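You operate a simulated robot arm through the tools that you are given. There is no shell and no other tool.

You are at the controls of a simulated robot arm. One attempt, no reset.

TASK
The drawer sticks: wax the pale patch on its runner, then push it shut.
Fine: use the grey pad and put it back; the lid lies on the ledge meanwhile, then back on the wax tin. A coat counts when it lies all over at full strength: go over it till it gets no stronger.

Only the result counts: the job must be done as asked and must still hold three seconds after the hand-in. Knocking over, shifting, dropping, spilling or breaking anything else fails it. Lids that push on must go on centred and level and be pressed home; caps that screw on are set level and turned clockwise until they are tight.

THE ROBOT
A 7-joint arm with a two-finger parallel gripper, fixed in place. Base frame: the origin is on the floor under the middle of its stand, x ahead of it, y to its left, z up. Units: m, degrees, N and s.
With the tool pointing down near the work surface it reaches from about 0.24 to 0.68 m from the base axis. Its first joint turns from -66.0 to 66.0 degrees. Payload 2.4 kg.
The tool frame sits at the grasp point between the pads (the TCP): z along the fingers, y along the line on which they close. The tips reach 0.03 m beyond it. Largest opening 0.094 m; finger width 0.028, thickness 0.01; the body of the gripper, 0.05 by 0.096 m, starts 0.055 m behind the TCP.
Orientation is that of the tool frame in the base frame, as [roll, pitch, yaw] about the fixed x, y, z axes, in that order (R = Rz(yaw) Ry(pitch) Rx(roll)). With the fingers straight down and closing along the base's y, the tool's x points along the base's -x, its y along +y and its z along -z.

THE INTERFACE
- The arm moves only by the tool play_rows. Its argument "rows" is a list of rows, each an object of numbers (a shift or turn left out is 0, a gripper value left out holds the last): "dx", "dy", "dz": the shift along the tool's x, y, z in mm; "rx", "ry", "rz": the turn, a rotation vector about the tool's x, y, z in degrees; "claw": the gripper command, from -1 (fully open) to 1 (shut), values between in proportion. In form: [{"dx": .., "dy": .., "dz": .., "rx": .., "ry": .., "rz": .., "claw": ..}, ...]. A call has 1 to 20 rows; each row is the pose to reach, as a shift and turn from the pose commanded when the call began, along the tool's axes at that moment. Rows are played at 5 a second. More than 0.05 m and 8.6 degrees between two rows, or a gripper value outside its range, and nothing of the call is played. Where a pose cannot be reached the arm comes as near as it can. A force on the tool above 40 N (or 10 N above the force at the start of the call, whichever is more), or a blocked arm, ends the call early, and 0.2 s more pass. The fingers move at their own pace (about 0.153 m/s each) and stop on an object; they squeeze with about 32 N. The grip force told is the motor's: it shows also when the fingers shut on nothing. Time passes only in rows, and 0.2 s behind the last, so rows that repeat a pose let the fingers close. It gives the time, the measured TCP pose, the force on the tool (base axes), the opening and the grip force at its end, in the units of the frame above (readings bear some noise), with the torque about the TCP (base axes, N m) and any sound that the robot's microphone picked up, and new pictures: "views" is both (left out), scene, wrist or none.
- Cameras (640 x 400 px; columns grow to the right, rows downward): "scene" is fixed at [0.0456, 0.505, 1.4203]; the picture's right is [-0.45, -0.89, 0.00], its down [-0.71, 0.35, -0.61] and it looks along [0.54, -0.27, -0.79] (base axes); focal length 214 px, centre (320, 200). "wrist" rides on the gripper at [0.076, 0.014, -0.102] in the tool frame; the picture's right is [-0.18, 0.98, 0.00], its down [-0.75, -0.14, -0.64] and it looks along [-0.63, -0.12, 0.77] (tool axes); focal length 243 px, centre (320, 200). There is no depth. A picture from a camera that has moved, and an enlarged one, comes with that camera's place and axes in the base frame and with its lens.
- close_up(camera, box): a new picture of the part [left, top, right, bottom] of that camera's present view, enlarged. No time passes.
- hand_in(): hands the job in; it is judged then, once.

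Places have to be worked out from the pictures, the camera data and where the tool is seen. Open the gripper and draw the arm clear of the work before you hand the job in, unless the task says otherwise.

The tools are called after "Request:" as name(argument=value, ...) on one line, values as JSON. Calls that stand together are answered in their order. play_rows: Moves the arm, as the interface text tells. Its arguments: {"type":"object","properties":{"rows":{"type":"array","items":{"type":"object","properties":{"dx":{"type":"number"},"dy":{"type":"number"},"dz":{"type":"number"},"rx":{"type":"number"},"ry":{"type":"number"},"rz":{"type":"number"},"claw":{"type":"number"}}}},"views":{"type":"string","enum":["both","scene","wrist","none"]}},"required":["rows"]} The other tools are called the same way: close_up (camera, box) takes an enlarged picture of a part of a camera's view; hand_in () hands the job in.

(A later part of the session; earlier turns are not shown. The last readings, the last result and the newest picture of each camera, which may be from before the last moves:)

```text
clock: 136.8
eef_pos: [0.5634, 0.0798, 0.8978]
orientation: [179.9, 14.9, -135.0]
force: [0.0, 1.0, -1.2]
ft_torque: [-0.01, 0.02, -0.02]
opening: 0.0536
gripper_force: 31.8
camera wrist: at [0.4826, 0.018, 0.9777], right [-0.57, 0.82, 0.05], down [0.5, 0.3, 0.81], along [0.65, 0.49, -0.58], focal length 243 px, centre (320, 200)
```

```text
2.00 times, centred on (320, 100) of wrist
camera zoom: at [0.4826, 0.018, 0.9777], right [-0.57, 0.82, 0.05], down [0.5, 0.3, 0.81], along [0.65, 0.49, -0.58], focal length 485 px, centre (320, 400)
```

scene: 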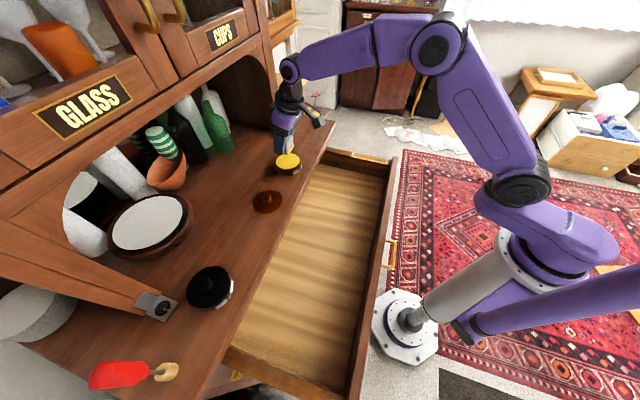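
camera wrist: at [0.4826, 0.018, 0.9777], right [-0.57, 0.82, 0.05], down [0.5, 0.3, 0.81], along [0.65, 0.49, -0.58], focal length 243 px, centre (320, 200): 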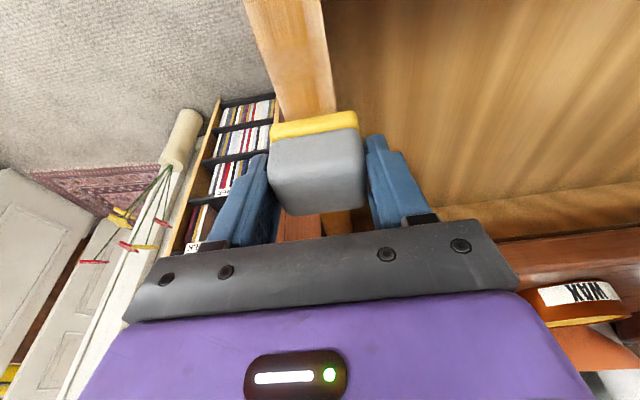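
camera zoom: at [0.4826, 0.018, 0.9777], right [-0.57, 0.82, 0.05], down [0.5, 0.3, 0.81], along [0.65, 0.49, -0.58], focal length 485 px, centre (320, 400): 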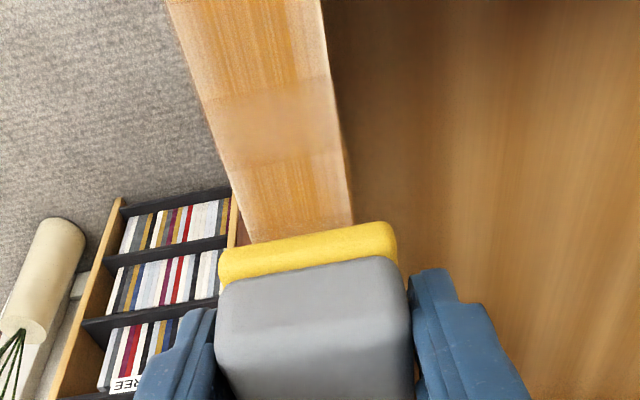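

Now positioned over the back zone with fresh wax. I creep down to contact.

Request:
play_rows(rows=[{"dx": 0.5, "dy": -1.5, "dz": 1.9, "claw": 1}, {"dx": 1.0, "dy": -1.5, "dz": 3.9, "claw": 1}, {"dx": 1.0, "dy": -1.5, "dz": 3.9, "claw": 1}], views="none")

Request:
play_rows(rows=[{"dx": 0.26, "dz": 0.97, "claw": 1}, {"dx": 0.26, "dz": 0.97, "claw": 1}], views="none")

Request:
play_rows(rows=[{"dx": 0.21, "dz": 0.8, "claw": 1}, {"dx": 0.21, "dz": 0.8, "claw": 1}], views="none")

```text
clock: 137.6
eef_pos: [0.5652, 0.0797, 0.8931]
orientation: [179.9, 14.9, -134.9]
force: [0.5, 0.1, -0.4]
ft_torque: [0.01, 0.01, -0.02]
opening: 0.0534
gripper_force: 31.9
```

```text
clock: 138.2
eef_pos: [0.5655, 0.0792, 0.8918]
orientation: [180.0, 14.9, -135.0]
force: [-1.4, 1.4, 4.0]
ft_torque: [0.14, -0.07, 0.03]
opening: 0.0536
gripper_force: 31.8
```

```text
clock: 138.8
eef_pos: [0.5656, 0.0786, 0.8929]
orientation: [180.0, 14.9, -135.0]
force: [-4.2, 0.8, 14.6]
ft_torque: [0.12, 0.06, 0.08]
opening: 0.0535
gripper_force: 32.3
```

14.6 N; I ease slightly and make four quicker one-way strokes over the back zone.

Request:
play_rows(rows=[{"dx": -0.6, "dy": 0, "dz": -2.2, "claw": 1}, {"dx": -4.4, "dy": -16, "dz": -1.2, "claw": 1}, {"dx": -3.94, "dy": -16, "dz": 0.74, "claw": 1}, {"dx": -3.94, "dy": 0, "dz": 0.74, "claw": 1}, {"dx": -3.94, "dy": 16, "dz": 0.74, "claw": 1}, {"dx": -4.4, "dy": 16, "dz": -1.2, "claw": 1}, {"dx": -0.6, "dy": -16, "dz": -2.2, "claw": 1}, {"dx": -0.08, "dy": -16, "dz": -0.3, "claw": 1}, {"dx": -0.08, "dy": 0, "dz": -0.3, "claw": 1}, {"dx": -0.08, "dy": 16, "dz": -0.3, "claw": 1}, {"dx": -0.6, "dy": 16, "dz": -2.2, "claw": 1}, {"dx": 3.3, "dy": -16, "dz": -3.2, "claw": 1}, {"dx": 3.78, "dy": -16, "dz": -1.34, "claw": 1}, {"dx": 3.78, "dy": 0, "dz": -1.34, "claw": 1}, {"dx": 3.78, "dy": 16, "dz": -1.34, "claw": 1}, {"dx": 3.3, "dy": 16, "dz": -3.2, "claw": 1}, {"dx": -2.5, "dy": -16, "dz": -1.68, "claw": 1}, {"dx": -2.0, "dy": -16, "dz": 0.2, "claw": 1}, {"dx": -2.0, "dy": -8, "dz": 0.2, "claw": 1}, {"dx": -2.0, "dy": 0, "dz": 0.2, "claw": 1}], views="none")

```text
clock: 140.3
eef_pos: [0.5607, 0.0923, 0.8914]
orientation: [179.1, 14.4, -134.1]
force: [-3.0, 2.2, 7.1]
ft_torque: [0.08, -0.17, 0.06]
opening: 0.0534
gripper_force: 31.5
stopped in row 7: the force on the tool passed its limit at 52 N (the readings are from after the stop); the commanded pose is now the measured one
```

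It caught again on the return despite a 2 mm lift. I look at the contact before moving.

Request:
close_up(camera="scene", box=[340, 130, 388, 160])

Request:
close_up(camera="wrist", box=[200, 60, 440, 210])

```text
13.33 times, centred on (364, 145) of scene
camera zoom: at [0.0454, 0.5051, 1.4203], right [-0.45, -0.89, 0.0], down [-0.71, 0.35, -0.61], along [0.54, -0.27, -0.79], focal length 2860 px, centre (-267, 933)
```

zoom: 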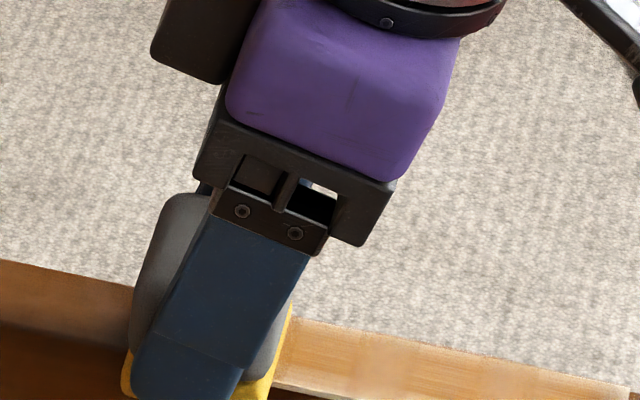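

```text
2.67 times, centred on (320, 135) of wrist
camera zoom: at [0.4824, 0.0286, 0.9738], right [-0.58, 0.81, 0.06], down [0.51, 0.3, 0.81], along [0.63, 0.5, -0.59], focal length 647 px, centre (320, 373)
```

zoom: 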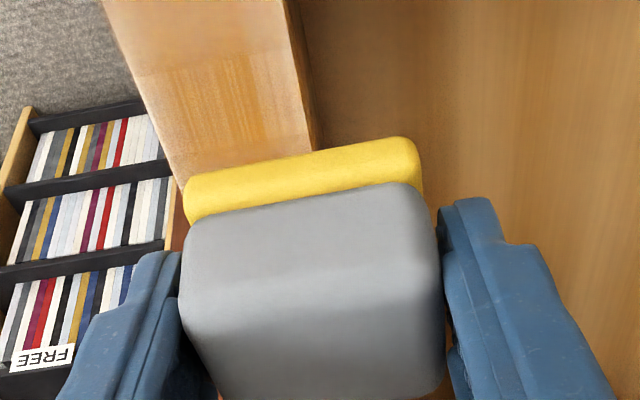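

I lift well clear, restore the orientation, and look at the back zone after the fresh-wax strokes.

Request:
play_rows(rows=[{"dx": -0.8, "dz": -2.9, "claw": 1}, {"dx": -2.6, "dz": -9.7, "claw": 1}, {"dx": -5.2, "dy": -6, "dz": -20, "rx": 0.9, "ry": -0.6, "rz": 0.9, "claw": 1}, {"dx": -9, "dy": -12, "dz": -50, "rx": 0.9, "ry": -0.6, "rz": 0.9, "claw": 1}, {"dx": -30, "dy": -12, "dz": -70, "rx": 0.9, "ry": -0.6, "rz": 0.9, "claw": 1}, {"dx": -46, "dy": -12, "dz": -80, "rx": 0.9, "ry": -0.6, "rz": 0.9, "claw": 1}, {"dx": -46, "dy": -12, "dz": -80, "rx": 0.9, "ry": -0.6, "rz": 0.9, "claw": 1}], views="wrist")

Request:
close_up(camera="scene", box=[350, 148, 374, 163])

Request:
close_up(camera="wrist", box=[200, 0, 400, 125])

```text
clock: 141.9
eef_pos: [0.586, 0.0997, 0.9807]
orientation: [179.6, 14.9, -135.1]
force: [-0.6, 0.3, 0.0]
ft_torque: [-0.03, -0.01, 0.03]
opening: 0.0537
gripper_force: 31.9
camera wrist: at [0.5064, 0.0376, 1.0608], right [-0.57, 0.82, 0.05], down [0.5, 0.29, 0.81], along [0.65, 0.49, -0.58], focal length 243 px, centre (320, 200)
```

wrist: 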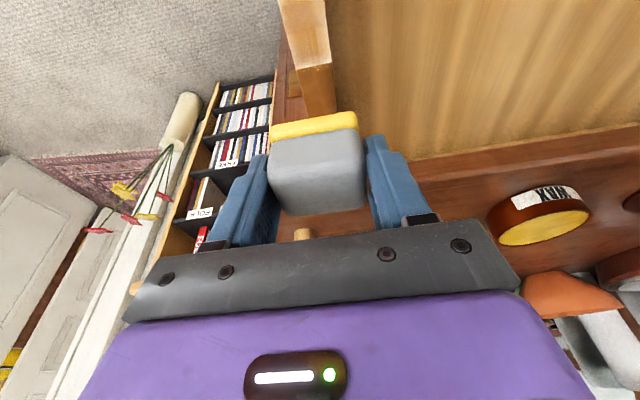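

```text
16.00 times, centred on (362, 156) of scene
camera zoom: at [0.0456, 0.505, 1.4203], right [-0.45, -0.89, 0.0], down [-0.71, 0.35, -0.61], along [0.54, -0.27, -0.79], focal length 3432 px, centre (-352, 912)
```

zoom: 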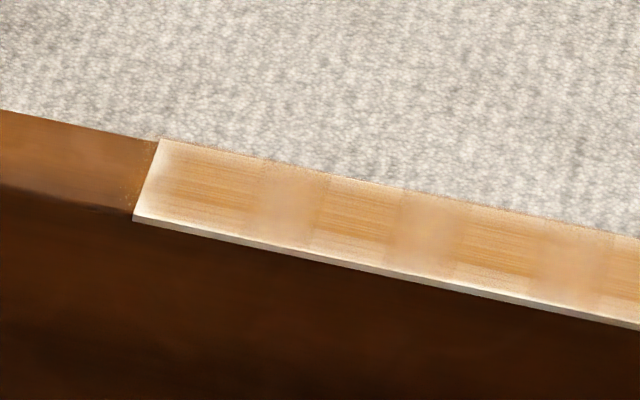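

```text
3.20 times, centred on (300, 62) of wrist
camera zoom: at [0.5064, 0.0376, 1.0608], right [-0.57, 0.82, 0.05], down [0.5, 0.29, 0.81], along [0.65, 0.49, -0.58], focal length 776 px, centre (384, 640)
```

zoom: 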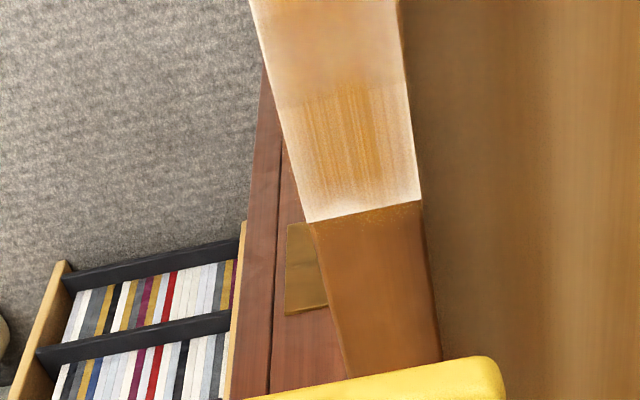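

Fresh wax did widen the amber slightly, so edges still gain. I'll use pull-direction strokes along the whole length with a light press at three lateral offsets, which built the coat efficiently earlier. I come down at the back end.

Request:
play_rows(rows=[{"dx": 8, "dz": 20, "rx": 0.3, "claw": 1}, {"dx": 16, "dz": 42, "rx": 0.3, "claw": 1}, {"dx": 24, "dz": 62, "rx": 0.3, "claw": 1}, {"dx": 29, "dz": 76, "rx": 0.3, "claw": 1}, {"dx": 30.4, "dz": 80.9, "rx": 0.3, "claw": 1}, {"dx": 30.4, "dz": 80.9, "rx": 0.3, "claw": 1}], views="none")

Request:
play_rows(rows=[{"dx": 0.26, "dz": 0.97, "claw": 1}, {"dx": 0.5, "dz": 1.9, "claw": 1}, {"dx": 0.5, "dz": 1.9, "claw": 1}], views="none")

Request:
play_rows(rows=[{"dx": 0.16, "dz": 0.6, "claw": 1}, {"dx": 0.16, "dz": 0.6, "claw": 1}], views="none")

```text
clock: 143.3
eef_pos: [0.5799, 0.0944, 0.8947]
orientation: [-179.9, 15.0, -135.2]
force: [-0.6, 0.8, -0.9]
ft_torque: [-0.03, 0.0, 0.04]
opening: 0.0537
gripper_force: 32.2
```

```text
clock: 144.1
eef_pos: [0.5817, 0.0932, 0.8925]
orientation: [180.0, 15.0, -135.2]
force: [0.5, -0.2, -0.4]
ft_torque: [-0.01, 0.03, 0.01]
opening: 0.0534
gripper_force: 31.9
```

```text
clock: 144.7
eef_pos: [0.5804, 0.0941, 0.8921]
orientation: [-180.0, 14.9, -135.1]
force: [0.3, -0.9, 0.6]
ft_torque: [-0.06, -0.01, 0.0]
opening: 0.0538
gripper_force: 31.9
```

Request:
play_rows(rows=[{"dx": 0.13, "dz": 0.5, "claw": 1}, {"dx": 0.13, "dz": 0.5, "claw": 1}], views="none")

```text
clock: 145.3
eef_pos: [0.5807, 0.0946, 0.8923]
orientation: [180.0, 15.0, -135.1]
force: [-0.7, -2.9, 5.3]
ft_torque: [-0.04, 0.14, 0.06]
opening: 0.0538
gripper_force: 32.1
```

5 N contact. One full-length pull stroke, then I check force and drawer position.

Request:
play_rows(rows=[{"dx": 12, "dz": -3.2, "claw": 1}, {"dx": 24, "dz": -6.4, "claw": 1}, {"dx": 36, "dz": -9.6, "claw": 1}, {"dx": 48, "dz": -12.85, "claw": 1}, {"dx": 60, "dz": -16.05, "claw": 1}, {"dx": 72, "dz": -19.25, "claw": 1}, {"dx": 84, "dz": -22.5, "claw": 1}, {"dx": 96, "dz": -25.7, "claw": 1}, {"dx": 108, "dz": -28.9, "claw": 1}, {"dx": 117, "dz": -31.3, "claw": 1}], views="none")

Request:
close_up(camera="scene", box=[345, 140, 405, 178])

```text
clock: 147.5
eef_pos: [0.4958, 0.0078, 0.891]
orientation: [-179.9, 15.0, -135.1]
force: [8.7, 7.9, 17.3]
ft_torque: [0.22, -0.01, -0.05]
opening: 0.0533
gripper_force: 31.7
```

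```text
10.53 times, centred on (375, 159) of scene
camera zoom: at [0.0456, 0.5052, 1.4203], right [-0.45, -0.89, 0.0], down [-0.71, 0.35, -0.61], along [0.54, -0.27, -0.79], focal length 2258 px, centre (-259, 632)
```

zoom: 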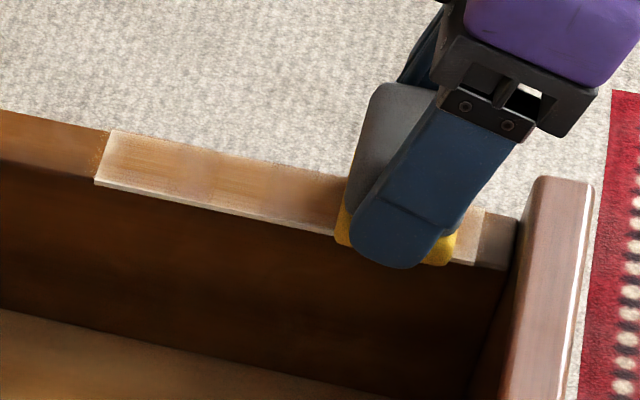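

The drawer slid out about 14 mm again, since its stiction is only ~11 N. I go back to one-way crosswise strokes but with a 5 mm lift on every return, working from the front end backwards in 10 mm steps.

Request:
play_rows(rows=[{"dx": -1.45, "dy": 0, "dz": -5.4, "claw": 1}, {"dx": 8.21, "dy": -16, "dz": -7.99, "claw": 1}, {"dx": 9.5, "dy": -16, "dz": -3.17, "claw": 1}, {"dx": 9.5, "dy": 0, "dz": -3.17, "claw": 1}, {"dx": 9.5, "dy": 16, "dz": -3.17, "claw": 1}, {"dx": 8.21, "dy": 16, "dz": -7.99, "claw": 1}, {"dx": -1.45, "dy": -16, "dz": -5.4, "claw": 1}, {"dx": -0.16, "dy": -16, "dz": -0.58, "claw": 1}, {"dx": -0.16, "dy": 0, "dz": -0.58, "claw": 1}, {"dx": -0.16, "dy": 16, "dz": -0.58, "claw": 1}, {"dx": -1.45, "dy": 16, "dz": -5.4, "claw": 1}, {"dx": -11.11, "dy": -16, "dz": -2.81, "claw": 1}, {"dx": -9.82, "dy": -16, "dz": 2.01, "claw": 1}, {"dx": -9.82, "dy": 0, "dz": 2.01, "claw": 1}, {"dx": -9.82, "dy": 16, "dz": 2.01, "claw": 1}, {"dx": -11.11, "dy": 16, "dz": -2.81, "claw": 1}, {"dx": -20.77, "dy": -16, "dz": -0.22, "claw": 1}, {"dx": -19.48, "dy": -16, "dz": 4.6, "claw": 1}, {"dx": -19.48, "dy": -4, "dz": 4.6, "claw": 1}, {"dx": -19.48, "dy": 8, "dz": 4.6, "claw": 1}], views="none")

Request:
close_up(camera="scene", box=[345, 140, 405, 178])

```text
clock: 151.7
eef_pos: [0.5053, 0.0296, 0.8925]
orientation: [-179.9, 15.2, -135.2]
force: [4.2, -3.0, 7.7]
ft_torque: [-0.19, -0.02, 0.15]
opening: 0.0535
gripper_force: 31.5
```

```text
10.53 times, centred on (375, 159) of scene
camera zoom: at [0.0457, 0.5049, 1.4204], right [-0.45, -0.89, 0.0], down [-0.71, 0.36, -0.61], along [0.54, -0.27, -0.79], focal length 2258 px, centre (-259, 632)
```

zoom: 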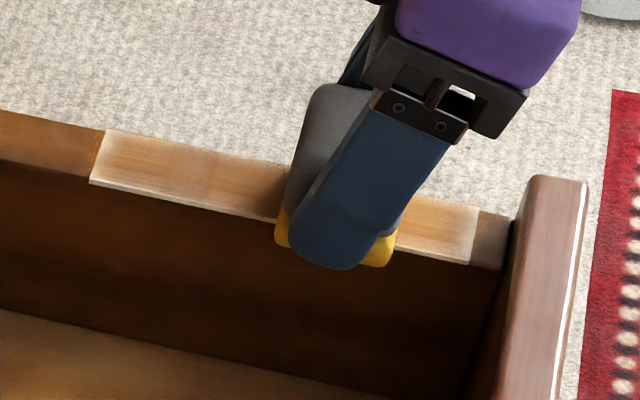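

That ran cleanly at about 8 N with no drawer movement. I continue backwards in 10 mm steps.

Request:
play_rows(rows=[{"dx": -1.3, "dy": 0, "dz": -4.8, "claw": 1}, {"dx": -10.96, "dy": -24, "dz": -2.21, "claw": 1}, {"dx": -9.66, "dy": -24, "dz": 2.59, "claw": 1}, {"dx": -9.66, "dy": -8, "dz": 2.59, "claw": 1}, {"dx": -9.66, "dy": 8, "dz": 2.59, "claw": 1}, {"dx": -10.96, "dy": 8, "dz": -2.21, "claw": 1}, {"dx": -20.62, "dy": -24, "dz": 0.38, "claw": 1}, {"dx": -19.32, "dy": -24, "dz": 5.18, "claw": 1}, {"dx": -19.32, "dy": -8, "dz": 5.18, "claw": 1}, {"dx": -19.32, "dy": 8, "dz": 5.18, "claw": 1}, {"dx": -20.62, "dy": 8, "dz": 0.38, "claw": 1}, {"dx": -30.28, "dy": -24, "dz": 2.96, "claw": 1}, {"dx": -28.98, "dy": -24, "dz": 7.76, "claw": 1}, {"dx": -28.98, "dy": -8, "dz": 7.76, "claw": 1}, {"dx": -28.98, "dy": 8, "dz": 7.76, "claw": 1}, {"dx": -30.28, "dy": 8, "dz": 2.96, "claw": 1}, {"dx": -39.94, "dy": -24, "dz": 5.55, "claw": 1}, {"dx": -38.64, "dy": -24, "dz": 10.35, "claw": 1}, {"dx": -38.64, "dy": -12, "dz": 10.35, "claw": 1}, {"dx": -38.64, "dy": 0, "dz": 10.35, "claw": 1}], views="none")

Request:
close_up(camera="scene", box=[345, 140, 405, 178])

```text
clock: 155.9
eef_pos: [0.5315, 0.056, 0.8917]
orientation: [-179.9, 15.1, -135.2]
force: [5.2, -4.6, 8.7]
ft_torque: [-0.19, -0.08, 0.06]
opening: 0.0537
gripper_force: 32.1
```

```text
10.53 times, centred on (375, 159) of scene
camera zoom: at [0.0456, 0.5048, 1.4204], right [-0.45, -0.89, 0.0], down [-0.71, 0.36, -0.61], along [0.54, -0.27, -0.79], focal length 2258 px, centre (-259, 632)
```

zoom: 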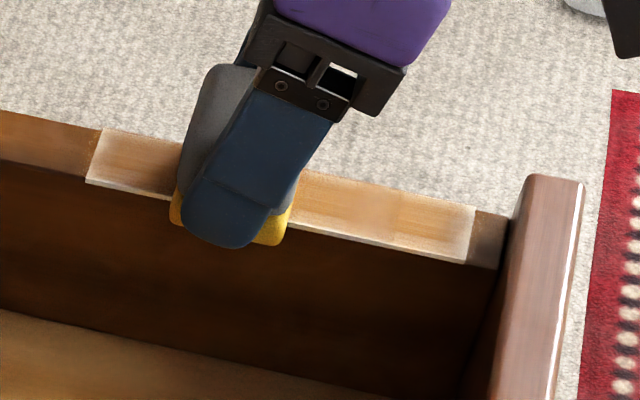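

The front half looks more even now, with the pale bands filling in, so the fresh wax is helping. I continue to the back end.

Request:
play_rows(rows=[{"dx": -1.3, "dy": 0, "dz": -4.8, "claw": 1}, {"dx": -12.89, "dy": -24, "dz": -1.69, "claw": 1}, {"dx": -11.59, "dy": -24, "dz": 3.11, "claw": 1}, {"dx": -11.59, "dy": -8, "dz": 3.11, "claw": 1}, {"dx": -11.59, "dy": 8, "dz": 3.11, "claw": 1}, {"dx": -12.89, "dy": 8, "dz": -1.69, "claw": 1}, {"dx": -24.48, "dy": -24, "dz": 1.41, "claw": 1}, {"dx": -23.18, "dy": -24, "dz": 6.21, "claw": 1}, {"dx": -23.18, "dy": -8, "dz": 6.21, "claw": 1}, {"dx": -23.18, "dy": 8, "dz": 6.21, "claw": 1}, {"dx": -24.48, "dy": 8, "dz": 1.41, "claw": 1}, {"dx": -36.07, "dy": -24, "dz": 4.52, "claw": 1}, {"dx": -34.77, "dy": -24, "dz": 9.32, "claw": 1}, {"dx": -34.77, "dy": -8, "dz": 9.32, "claw": 1}, {"dx": -34.77, "dy": 8, "dz": 9.32, "claw": 1}, {"dx": -36.07, "dy": 8, "dz": 4.52, "claw": 1}, {"dx": -45.73, "dy": -24, "dz": 7.1, "claw": 1}, {"dx": -44.43, "dy": -24, "dz": 11.9, "claw": 1}, {"dx": -44.43, "dy": -12, "dz": 11.9, "claw": 1}, {"dx": -44.43, "dy": 0, "dz": 11.9, "claw": 1}], views="none")

Request:
close_up(camera="scene", box=[345, 140, 405, 178])

```text
clock: 160.1
eef_pos: [0.5632, 0.0892, 0.8953]
orientation: [-179.9, 14.8, -135.1]
force: [0.8, 0.4, -0.3]
ft_torque: [0.04, 0.01, 0.01]
opening: 0.0533
gripper_force: 32.0
```

```text
10.53 times, centred on (375, 159) of scene
camera zoom: at [0.0457, 0.505, 1.4203], right [-0.45, -0.89, 0.0], down [-0.71, 0.35, -0.61], along [0.54, -0.27, -0.79], focal length 2258 px, centre (-259, 632)
```

zoom: 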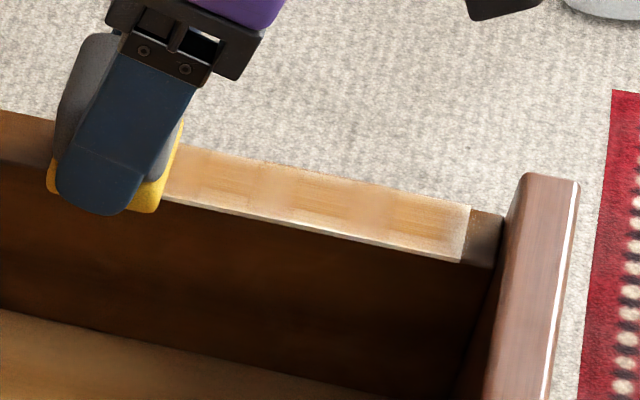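

No contact at the very back end. I recentre and creep down to find it again.

Request:
play_rows(rows=[{"dx": -0.8, "dy": -8, "dz": -2.9, "claw": 1}, {"dx": 0.1, "dy": -8, "dz": 0.4, "claw": 1}, {"dx": 0.2, "dy": -8, "dz": 0.8, "claw": 1}, {"dx": 0.2, "dy": -8, "dz": 0.8, "claw": 1}], views="none")

Request:
play_rows(rows=[{"dx": 0.16, "dz": 0.6, "claw": 1}, {"dx": 0.16, "dz": 0.6, "claw": 1}], views="none")

```text
clock: 161.1
eef_pos: [0.5681, 0.0825, 0.8912]
orientation: [180.0, 15.1, -135.3]
force: [-3.7, -1.1, 4.7]
ft_torque: [0.07, 0.09, 0.01]
opening: 0.0537
gripper_force: 31.6
```

```text
clock: 161.7
eef_pos: [0.5705, 0.0843, 0.8917]
orientation: [-179.9, 15.1, -135.1]
force: [-5.7, 1.4, 19.8]
ft_torque: [0.14, 0.25, 0.04]
opening: 0.0534
gripper_force: 31.8
```

Contact is 5 N, then 20 N. I ease 0.5 mm and do four strokes over the back part.

Request:
play_rows(rows=[{"dx": -1.43, "dy": 0, "dz": -5.3, "claw": 1}, {"dx": -1.43, "dy": -16, "dz": -5.3, "claw": 1}, {"dx": -0.13, "dy": -16, "dz": -0.5, "claw": 1}, {"dx": -0.13, "dy": 0, "dz": -0.5, "claw": 1}, {"dx": -0.13, "dy": 16, "dz": -0.5, "claw": 1}, {"dx": -1.43, "dy": 16, "dz": -5.3, "claw": 1}, {"dx": 8.23, "dy": -16, "dz": -7.89, "claw": 1}, {"dx": 9.53, "dy": -16, "dz": -3.09, "claw": 1}, {"dx": 9.53, "dy": 0, "dz": -3.09, "claw": 1}, {"dx": 9.53, "dy": 16, "dz": -3.09, "claw": 1}, {"dx": 8.23, "dy": 16, "dz": -7.89, "claw": 1}, {"dx": 17.89, "dy": -16, "dz": -10.48, "claw": 1}, {"dx": 19.19, "dy": -16, "dz": -5.68, "claw": 1}, {"dx": 19.19, "dy": 0, "dz": -5.68, "claw": 1}, {"dx": 19.19, "dy": 16, "dz": -5.68, "claw": 1}, {"dx": 17.89, "dy": 16, "dz": -10.48, "claw": 1}, {"dx": -1.43, "dy": -16, "dz": -5.3, "claw": 1}, {"dx": -0.13, "dy": -16, "dz": -0.5, "claw": 1}, {"dx": -0.13, "dy": -8, "dz": -0.5, "claw": 1}, {"dx": -0.13, "dy": 0, "dz": -0.5, "claw": 1}], views="none")

Request:
close_up(camera="scene", box=[345, 140, 405, 178])

```text
clock: 165.9
eef_pos: [0.5692, 0.0845, 0.8919]
orientation: [180.0, 14.9, -135.0]
force: [0.0, 0.1, -1.5]
ft_torque: [-0.01, 0.03, 0.02]
opening: 0.0533
gripper_force: 32.3
```

```text
10.53 times, centred on (375, 159) of scene
camera zoom: at [0.0457, 0.505, 1.4203], right [-0.45, -0.89, 0.0], down [-0.71, 0.35, -0.61], along [0.54, -0.27, -0.79], focal length 2258 px, centre (-259, 632)
```

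zoom: 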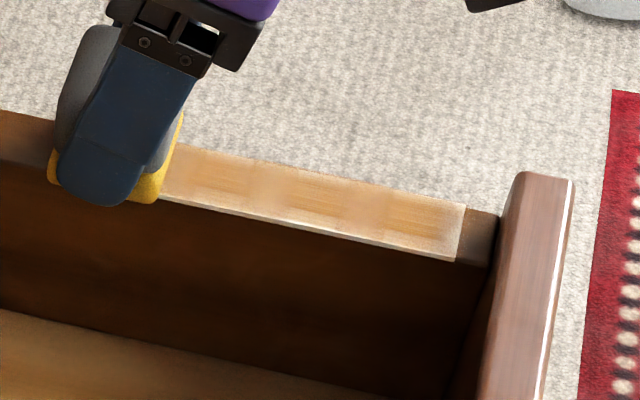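

The press vanished again although I only eased 0.5 mm, so the pad is being pushed up in the grip. I check how it sits between the fingers.

Request:
close_up(camera="wrist", box=[200, 40, 440, 190])

Request:
close_up(camera="scene", box=[340, 135, 372, 165])

```text
2.67 times, centred on (320, 115) of wrist
camera zoom: at [0.4891, 0.0231, 0.9725], right [-0.57, 0.82, 0.05], down [0.5, 0.3, 0.81], along [0.66, 0.49, -0.58], focal length 647 px, centre (320, 427)
```

zoom: 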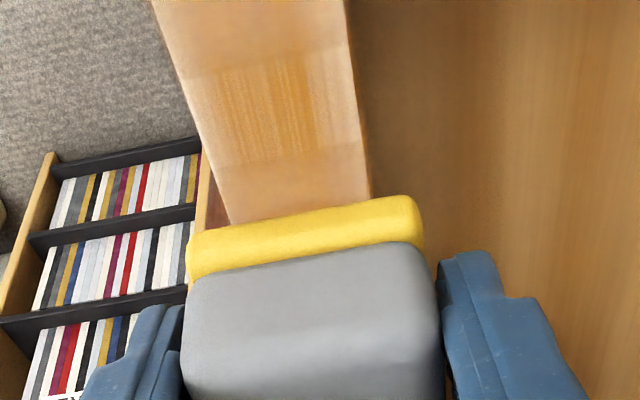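

```text
13.33 times, centred on (356, 150) of scene
camera zoom: at [0.0457, 0.505, 1.4203], right [-0.45, -0.89, 0.0], down [-0.71, 0.35, -0.61], along [0.54, -0.27, -0.79], focal length 2860 px, centre (-160, 867)
```

zoom: 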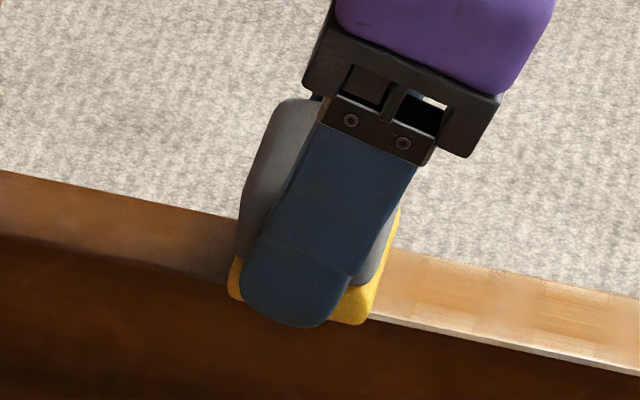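

The pad has crept up about 7 mm in total but the fingertips are still above the felt's underside. I lift and inspect the whole patch from above.

Request:
play_rows(rows=[{"dx": -1.3, "dz": -4.8, "claw": 1}, {"dx": -6, "dz": -24, "claw": 1}, {"dx": 0, "dz": -50, "claw": 1}, {"dx": -4, "dz": -78, "claw": 1}, {"dx": -6, "dz": -88, "claw": 1}, {"dx": -6, "dz": -88, "claw": 1}], views="wrist")

Request:
close_up(camera="scene", box=[345, 140, 405, 178])

Request:
close_up(camera="wrist", box=[200, 0, 400, 125])

Request:
close_up(camera="scene", box=[350, 148, 374, 163])

Request:
close_up(camera="scene", box=[368, 152, 392, 167])

```text
clock: 167.3
eef_pos: [0.5584, 0.0715, 0.9789]
orientation: [180.0, 14.9, -135.1]
force: [0.4, -0.1, 0.0]
ft_torque: [0.0, -0.01, 0.01]
opening: 0.0536
gripper_force: 31.6
camera wrist: at [0.4781, 0.01, 1.059], right [-0.57, 0.82, 0.05], down [0.5, 0.3, 0.81], along [0.66, 0.49, -0.58], focal length 243 px, centre (320, 200)
```

wrist: 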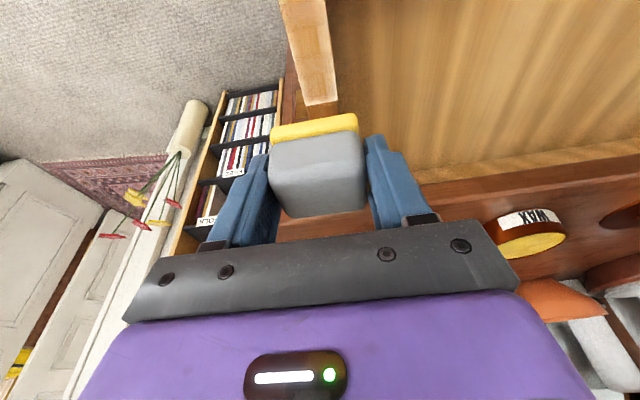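

```text
10.53 times, centred on (375, 159) of scene
camera zoom: at [0.0456, 0.505, 1.4203], right [-0.45, -0.89, 0.0], down [-0.71, 0.35, -0.61], along [0.54, -0.27, -0.79], focal length 2258 px, centre (-259, 632)
```

zoom: 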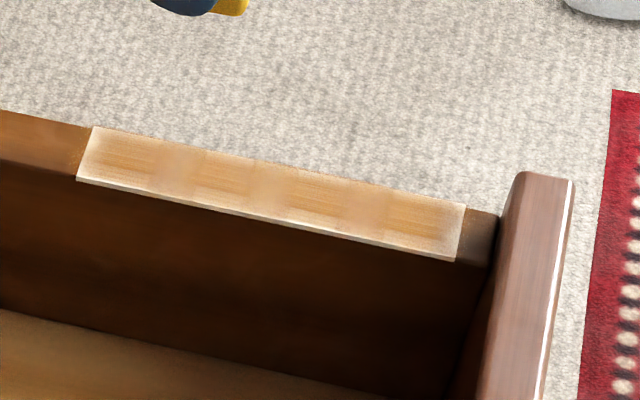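

```text
3.20 times, centred on (300, 62) of wrist
camera zoom: at [0.4781, 0.01, 1.059], right [-0.57, 0.82, 0.05], down [0.5, 0.3, 0.81], along [0.66, 0.49, -0.58], focal length 776 px, centre (384, 640)
```

zoom: 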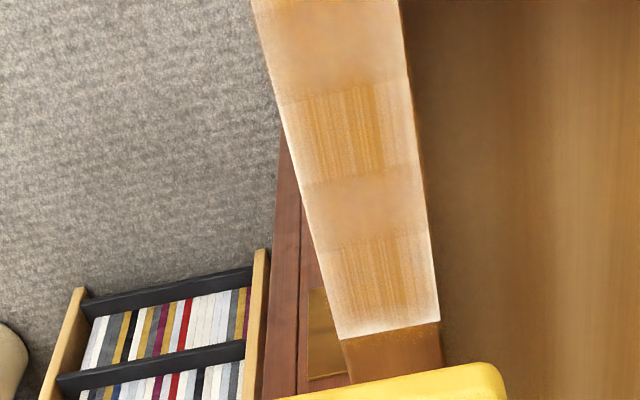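

```text
16.00 times, centred on (362, 156) of scene
camera zoom: at [0.0456, 0.505, 1.4203], right [-0.45, -0.89, 0.0], down [-0.71, 0.35, -0.61], along [0.54, -0.27, -0.79], focal length 3432 px, centre (-352, 912)
```

zoom: 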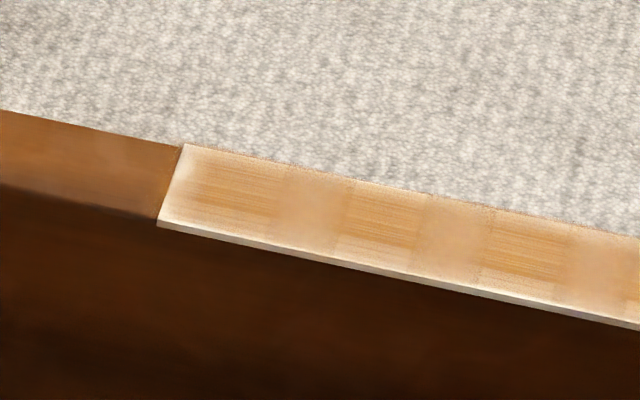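

```text
16.00 times, centred on (380, 160) of scene
camera zoom: at [0.0456, 0.505, 1.4203], right [-0.45, -0.89, 0.0], down [-0.71, 0.35, -0.61], along [0.54, -0.27, -0.79], focal length 3432 px, centre (-640, 848)
```

zoom: 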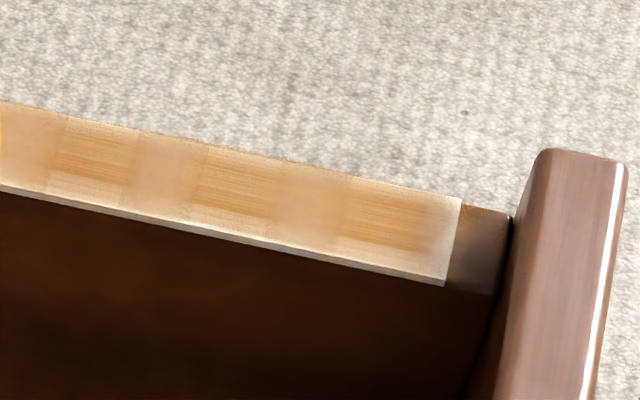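

I take the same 8× wrist close-ups as before re-waxing to compare the side columns.

Request:
close_up(camera="wrist", box=[280, 20, 360, 70])

Request:
close_up(camera="wrist", box=[280, 60, 360, 110])

```text
8.00 times, centred on (320, 45) of wrist
camera zoom: at [0.4781, 0.01, 1.059], right [-0.57, 0.82, 0.05], down [0.5, 0.3, 0.81], along [0.66, 0.49, -0.58], focal length 1941 px, centre (320, 1440)
```

zoom: 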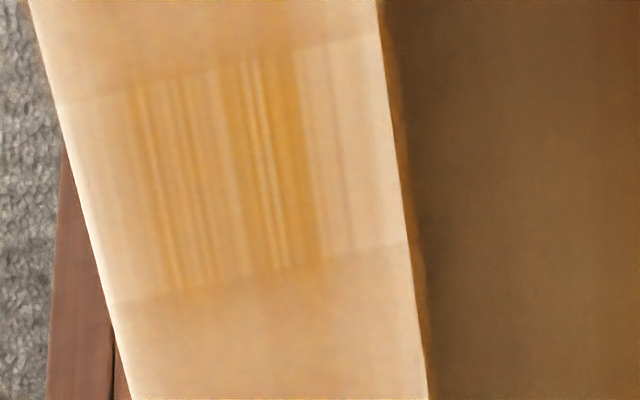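

```text
8.00 times, centred on (320, 85) of wrist
camera zoom: at [0.4781, 0.01, 1.059], right [-0.57, 0.82, 0.05], down [0.5, 0.3, 0.81], along [0.66, 0.49, -0.58], focal length 1941 px, centre (320, 1120)
```

zoom: 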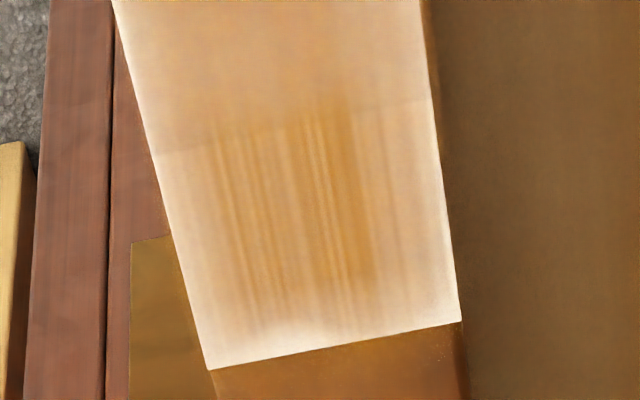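

No visible gain anywhere since the re-wax, so the coat looks saturated. For safety I'll add two light full-length pull strokes, offset ±11 mm, to make sure the runner's edges are fully worked. I come down at the back end at +11 mm.

Request:
play_rows(rows=[{"dx": -15, "dy": 5, "dz": 10, "claw": 1}, {"dx": -22, "dy": 11, "dz": 32, "claw": 1}, {"dx": -15, "dy": 11, "dz": 58, "claw": 1}, {"dx": -8.5, "dy": 11, "dz": 80, "claw": 1}, {"dx": -6, "dy": 11, "dz": 88.5, "claw": 1}, {"dx": -6, "dy": 11, "dz": 88.5, "claw": 1}], views="none")

Request:
play_rows(rows=[{"dx": 0.26, "dz": 0.97, "claw": 1}, {"dx": 0.26, "dz": 0.97, "claw": 1}], views="none")

Request:
play_rows(rows=[{"dx": 0.16, "dz": 0.6, "claw": 1}, {"dx": 0.16, "dz": 0.6, "claw": 1}], views="wrist")

```text
clock: 168.7
eef_pos: [0.5692, 0.0983, 0.893]
orientation: [179.9, 14.8, -135.2]
force: [0.4, -0.8, -0.9]
ft_torque: [0.01, -0.01, 0.02]
opening: 0.0536
gripper_force: 32.7
```

```text
clock: 169.3
eef_pos: [0.569, 0.0985, 0.8926]
orientation: [180.0, 14.8, -135.1]
force: [-0.9, 0.0, -1.0]
ft_torque: [0.0, 0.04, -0.02]
opening: 0.0533
gripper_force: 31.7
```

```text
clock: 169.9
eef_pos: [0.569, 0.0983, 0.892]
orientation: [-180.0, 15.0, -135.1]
force: [-0.8, -0.1, 1.3]
ft_torque: [-0.03, 0.03, -0.02]
opening: 0.0535
gripper_force: 31.7
camera wrist: at [0.4893, 0.0371, 0.9722], right [-0.57, 0.82, 0.05], down [0.5, 0.3, 0.81], along [0.66, 0.49, -0.58], focal length 243 px, centre (320, 200)
```

wrist: 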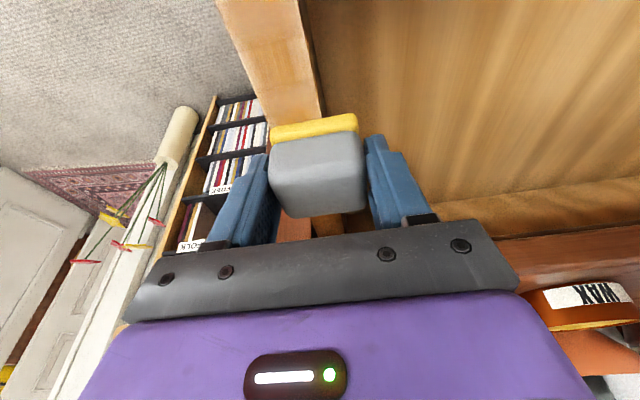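

Light contact. One pull stroke along the +11 mm edge with a slight easing as it goes, then lift.

Request:
play_rows(rows=[{"dx": 0.08, "dz": 0.3, "claw": 1}, {"dx": 13.8, "dz": -3.43, "claw": 1}, {"dx": 27.5, "dz": -7.16, "claw": 1}, {"dx": 41.2, "dz": -10.9, "claw": 1}, {"dx": 54.9, "dz": -14.6, "claw": 1}, {"dx": 68.6, "dz": -18.35, "claw": 1}, {"dx": 82.3, "dz": -22.1, "claw": 1}, {"dx": 96, "dz": -25.8, "claw": 1}, {"dx": 109.8, "dz": -29.55, "claw": 1}, {"dx": 121, "dz": -32.6, "claw": 1}], views="none")

Request:
close_up(camera="scene", box=[345, 140, 405, 178])

```text
clock: 172.1
eef_pos: [0.4818, 0.0102, 0.8928]
orientation: [180.0, 15.0, -135.1]
force: [2.2, 1.2, 2.5]
ft_torque: [0.07, -0.09, 0.0]
opening: 0.0536
gripper_force: 31.6
```

```text
10.53 times, centred on (375, 159) of scene
camera zoom: at [0.0456, 0.505, 1.4203], right [-0.45, -0.89, 0.0], down [-0.71, 0.35, -0.61], along [0.54, -0.27, -0.79], focal length 2258 px, centre (-259, 632)
```

zoom: 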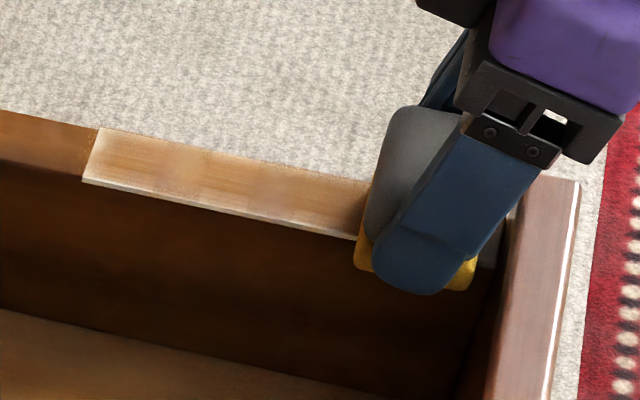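

Light and smooth, with the drawer nearly still. Now the same along the −11 mm edge.

Request:
play_rows(rows=[{"dx": -1.3, "dy": 0, "dz": -4.8, "claw": 1}, {"dx": -31, "dy": -11, "dz": 3, "claw": 1}, {"dx": -61, "dy": -22, "dz": 11.5, "claw": 1}, {"dx": -91, "dy": -22, "dz": 19.5, "claw": 1}, {"dx": -122.3, "dy": -22, "dz": 27.8, "claw": 1}, {"dx": -121, "dy": -22, "dz": 32.6, "claw": 1}, {"dx": -120.9, "dy": -22, "dz": 32.9, "claw": 1}, {"dx": -107.2, "dy": -22, "dz": 29.2, "claw": 1}, {"dx": -93.5, "dy": -22, "dz": 25.45, "claw": 1}, {"dx": -79.8, "dy": -22, "dz": 21.7, "claw": 1}, {"dx": -66.1, "dy": -22, "dz": 18, "claw": 1}, {"dx": -52.4, "dy": -22, "dz": 14.3, "claw": 1}, {"dx": -38.7, "dy": -22, "dz": 10.6, "claw": 1}, {"dx": -25, "dy": -22, "dz": 6.9, "claw": 1}, {"dx": -11.2, "dy": -22, "dz": 3.2, "claw": 1}, {"dx": 0, "dy": -22, "dz": 0.2, "claw": 1}], views="none")

Request:
close_up(camera="scene", box=[345, 140, 405, 178])

```text
clock: 175.5
eef_pos: [0.4969, -0.0058, 0.8919]
orientation: [-180.0, 14.9, -135.1]
force: [-0.3, 0.1, 0.1]
ft_torque: [0.02, 0.01, -0.03]
opening: 0.0537
gripper_force: 32.5
```

```text
10.53 times, centred on (375, 159) of scene
camera zoom: at [0.0456, 0.505, 1.4203], right [-0.45, -0.89, 0.0], down [-0.71, 0.35, -0.61], along [0.54, -0.27, -0.79], focal length 2258 px, centre (-259, 632)
```

zoom: 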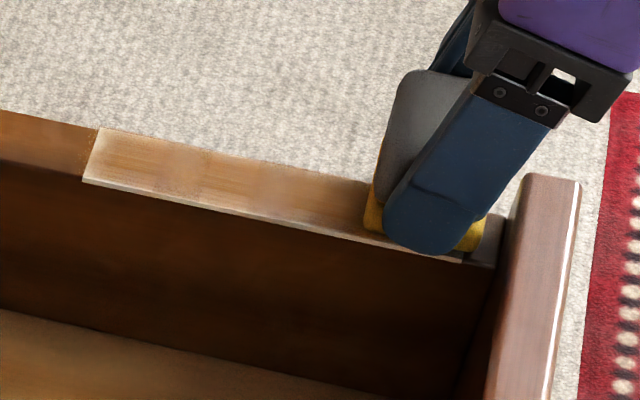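

That one was barely touching at the end. I repeat it 0.7 mm deeper.

Request:
play_rows(rows=[{"dx": -1.3, "dy": 0, "dz": -4.8, "claw": 1}, {"dx": -31, "dy": 0, "dz": 3, "claw": 1}, {"dx": -61, "dy": 0, "dz": 11.5, "claw": 1}, {"dx": -91, "dy": 0, "dz": 19.5, "claw": 1}, {"dx": -122.3, "dy": 0, "dz": 27.8, "claw": 1}, {"dx": -120.9, "dy": 0, "dz": 32.9, "claw": 1}, {"dx": -120.8, "dy": 0, "dz": 33.3, "claw": 1}, {"dx": -107.1, "dy": 0, "dz": 29.6, "claw": 1}, {"dx": -93.4, "dy": 0, "dz": 25.9, "claw": 1}, {"dx": -79.7, "dy": 0, "dz": 22.25, "claw": 1}, {"dx": -66, "dy": 0, "dz": 18.6, "claw": 1}, {"dx": -52.3, "dy": 0, "dz": 14.9, "claw": 1}, {"dx": -38.6, "dy": 0, "dz": 11.25, "claw": 1}, {"dx": -24.9, "dy": 0, "dz": 7.6, "claw": 1}, {"dx": -11.1, "dy": 0, "dz": 3.9, "claw": 1}, {"dx": 0.1, "dy": 0, "dz": 0.9, "claw": 1}], views="none")

Request:
close_up(camera="scene", box=[345, 140, 405, 178])

```text
clock: 178.9
eef_pos: [0.4977, -0.0055, 0.8928]
orientation: [-179.9, 15.0, -135.1]
force: [6.5, 5.5, 10.5]
ft_torque: [0.09, 0.03, -0.04]
opening: 0.0538
gripper_force: 32.0
```

```text
10.53 times, centred on (375, 159) of scene
camera zoom: at [0.0456, 0.5051, 1.4203], right [-0.45, -0.89, 0.0], down [-0.71, 0.35, -0.61], along [0.54, -0.27, -0.79], focal length 2258 px, centre (-259, 632)
```

zoom: 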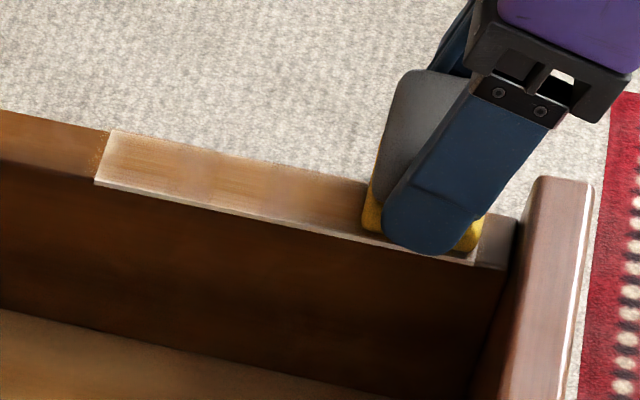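

Full-length contact this time (10 N). I lift off and inspect once more.

Request:
play_rows(rows=[{"dx": -1.3, "dy": 0, "dz": -4.8, "claw": 1}, {"dx": -6, "dy": 5, "dz": -24, "claw": 1}, {"dx": -30, "dy": 11, "dz": -45, "claw": 1}, {"dx": -60, "dy": 11, "dz": -58, "claw": 1}, {"dx": -90, "dy": 11, "dz": -64, "claw": 1}, {"dx": -105, "dy": 11, "dz": -66, "claw": 1}, {"dx": -105, "dy": 11, "dz": -66, "claw": 1}], views="wrist")

Request:
close_up(camera="scene", box=[345, 140, 405, 178])

Request:
close_up(camera="wrist", box=[200, 0, 400, 125])

Request:
close_up(camera="scene", box=[368, 152, 392, 167])

```text
clock: 180.5
eef_pos: [0.5481, 0.0646, 0.9843]
orientation: [-179.9, 14.9, -135.1]
force: [-1.0, -0.3, -1.1]
ft_torque: [-0.02, -0.03, 0.0]
opening: 0.0539
gripper_force: 32.4
camera wrist: at [0.4682, 0.0025, 1.0646], right [-0.57, 0.82, 0.05], down [0.5, 0.3, 0.81], along [0.66, 0.49, -0.58], focal length 243 px, centre (320, 200)
```

wrist: 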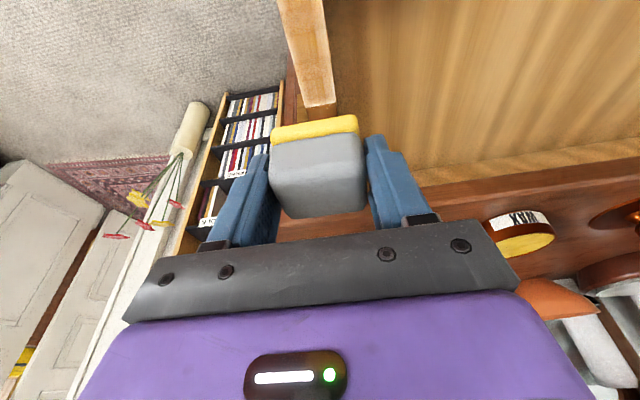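

```text
10.53 times, centred on (375, 159) of scene
camera zoom: at [0.0456, 0.505, 1.4203], right [-0.45, -0.89, 0.0], down [-0.71, 0.35, -0.61], along [0.54, -0.27, -0.79], focal length 2258 px, centre (-259, 632)
```

zoom: 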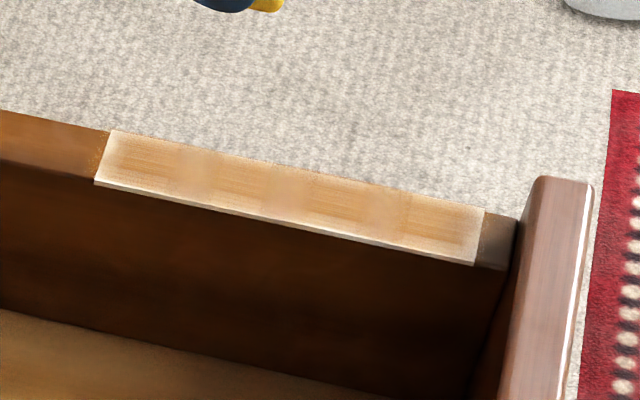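

```text
3.20 times, centred on (300, 62) of wrist
camera zoom: at [0.4682, 0.0025, 1.0646], right [-0.57, 0.82, 0.05], down [0.5, 0.3, 0.81], along [0.66, 0.49, -0.58], focal length 776 px, centre (384, 640)
```

zoom: 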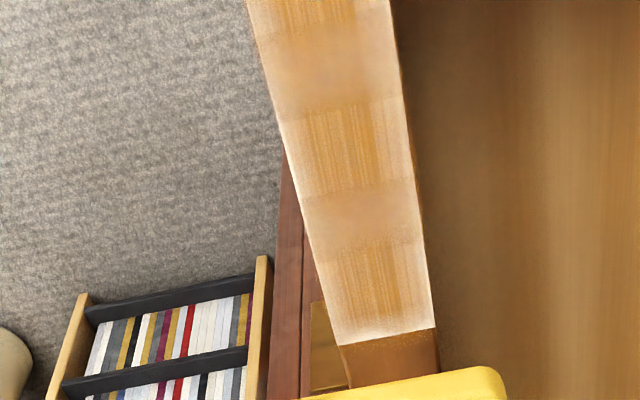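

```text
16.00 times, centred on (380, 160) of scene
camera zoom: at [0.0456, 0.505, 1.4203], right [-0.45, -0.89, 0.0], down [-0.71, 0.35, -0.61], along [0.54, -0.27, -0.79], focal length 3432 px, centre (-640, 848)
```

zoom: 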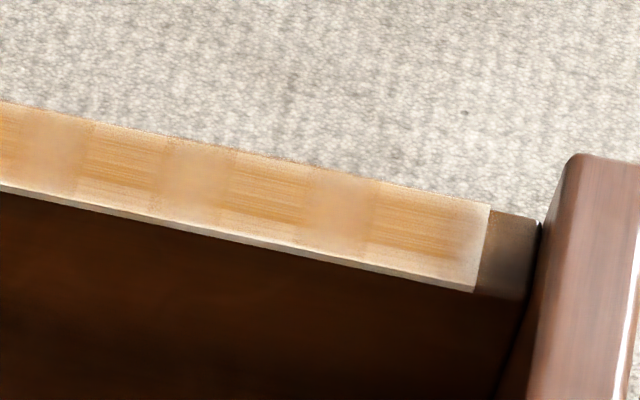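

The pattern is unchanged after all the extra passes, so the coat is as strong as it gets. Now I return the pad: lift, then carry it over to above its home at TCP ≈ (0.648, 0.273).

Request:
play_rows(rows=[{"dx": -4.8, "dz": -18, "claw": 1}, {"dx": -9.7, "dz": -36, "claw": 1}, {"dx": -14.5, "dz": -54.1, "claw": 1}, {"dx": -44.6, "dy": 10.9, "dz": -46, "claw": 1}, {"dx": -74.7, "dy": 21.9, "dz": -38, "claw": 1}, {"dx": -104.8, "dy": 32.8, "dz": -29.9, "claw": 1}, {"dx": -134.9, "dy": 43.7, "dz": -21.9, "claw": 1}, {"dx": -165, "dy": 54.6, "dz": -13.8, "claw": 1}, {"dx": -195.1, "dy": 65.6, "dz": -5.7, "claw": 1}, {"dx": -225.2, "dy": 76.5, "dz": 2.3, "claw": 1}, {"dx": -225.2, "dy": 76.5, "dz": 2.3, "claw": 1}])

Request:
close_up(camera="scene", box=[240, 80, 368, 200])

```text
clock: 182.9
eef_pos: [0.6477, 0.2684, 1.0372]
orientation: [-180.0, 14.9, -135.2]
force: [-0.7, -0.2, -0.4]
ft_torque: [0.02, -0.01, -0.01]
opening: 0.0536
gripper_force: 31.9
camera wrist: at [0.5681, 0.2074, 1.1184], right [-0.57, 0.82, 0.05], down [0.5, 0.3, 0.81], along [0.66, 0.49, -0.58], focal length 243 px, centre (320, 200)
```

scene: 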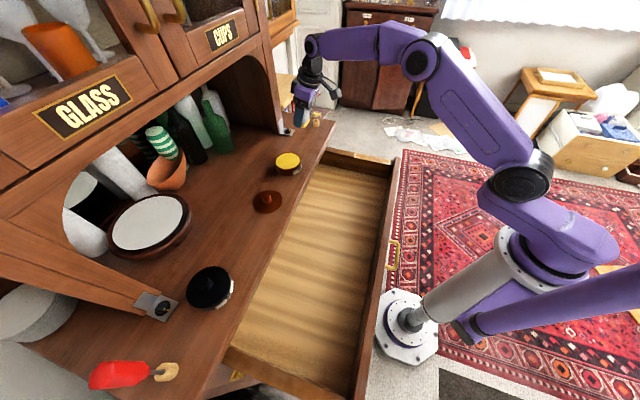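
wrist: 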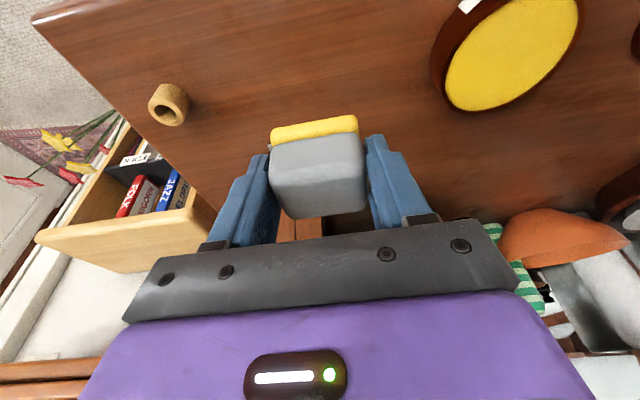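

```text
3.33 times, centred on (304, 140) of scene
camera zoom: at [0.0456, 0.505, 1.4203], right [-0.45, -0.89, 0.0], down [-0.71, 0.35, -0.61], along [0.54, -0.27, -0.79], focal length 715 px, centre (373, 400)
```

zoom: 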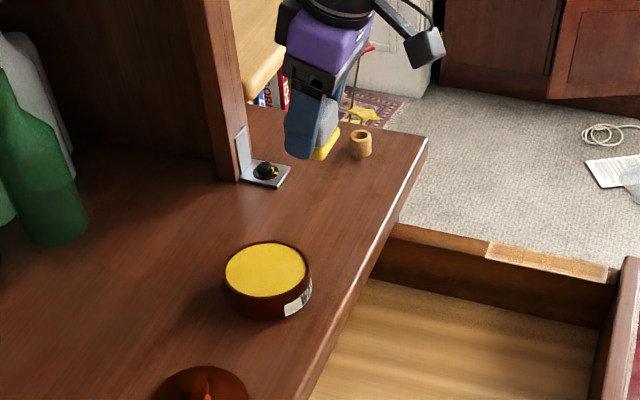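

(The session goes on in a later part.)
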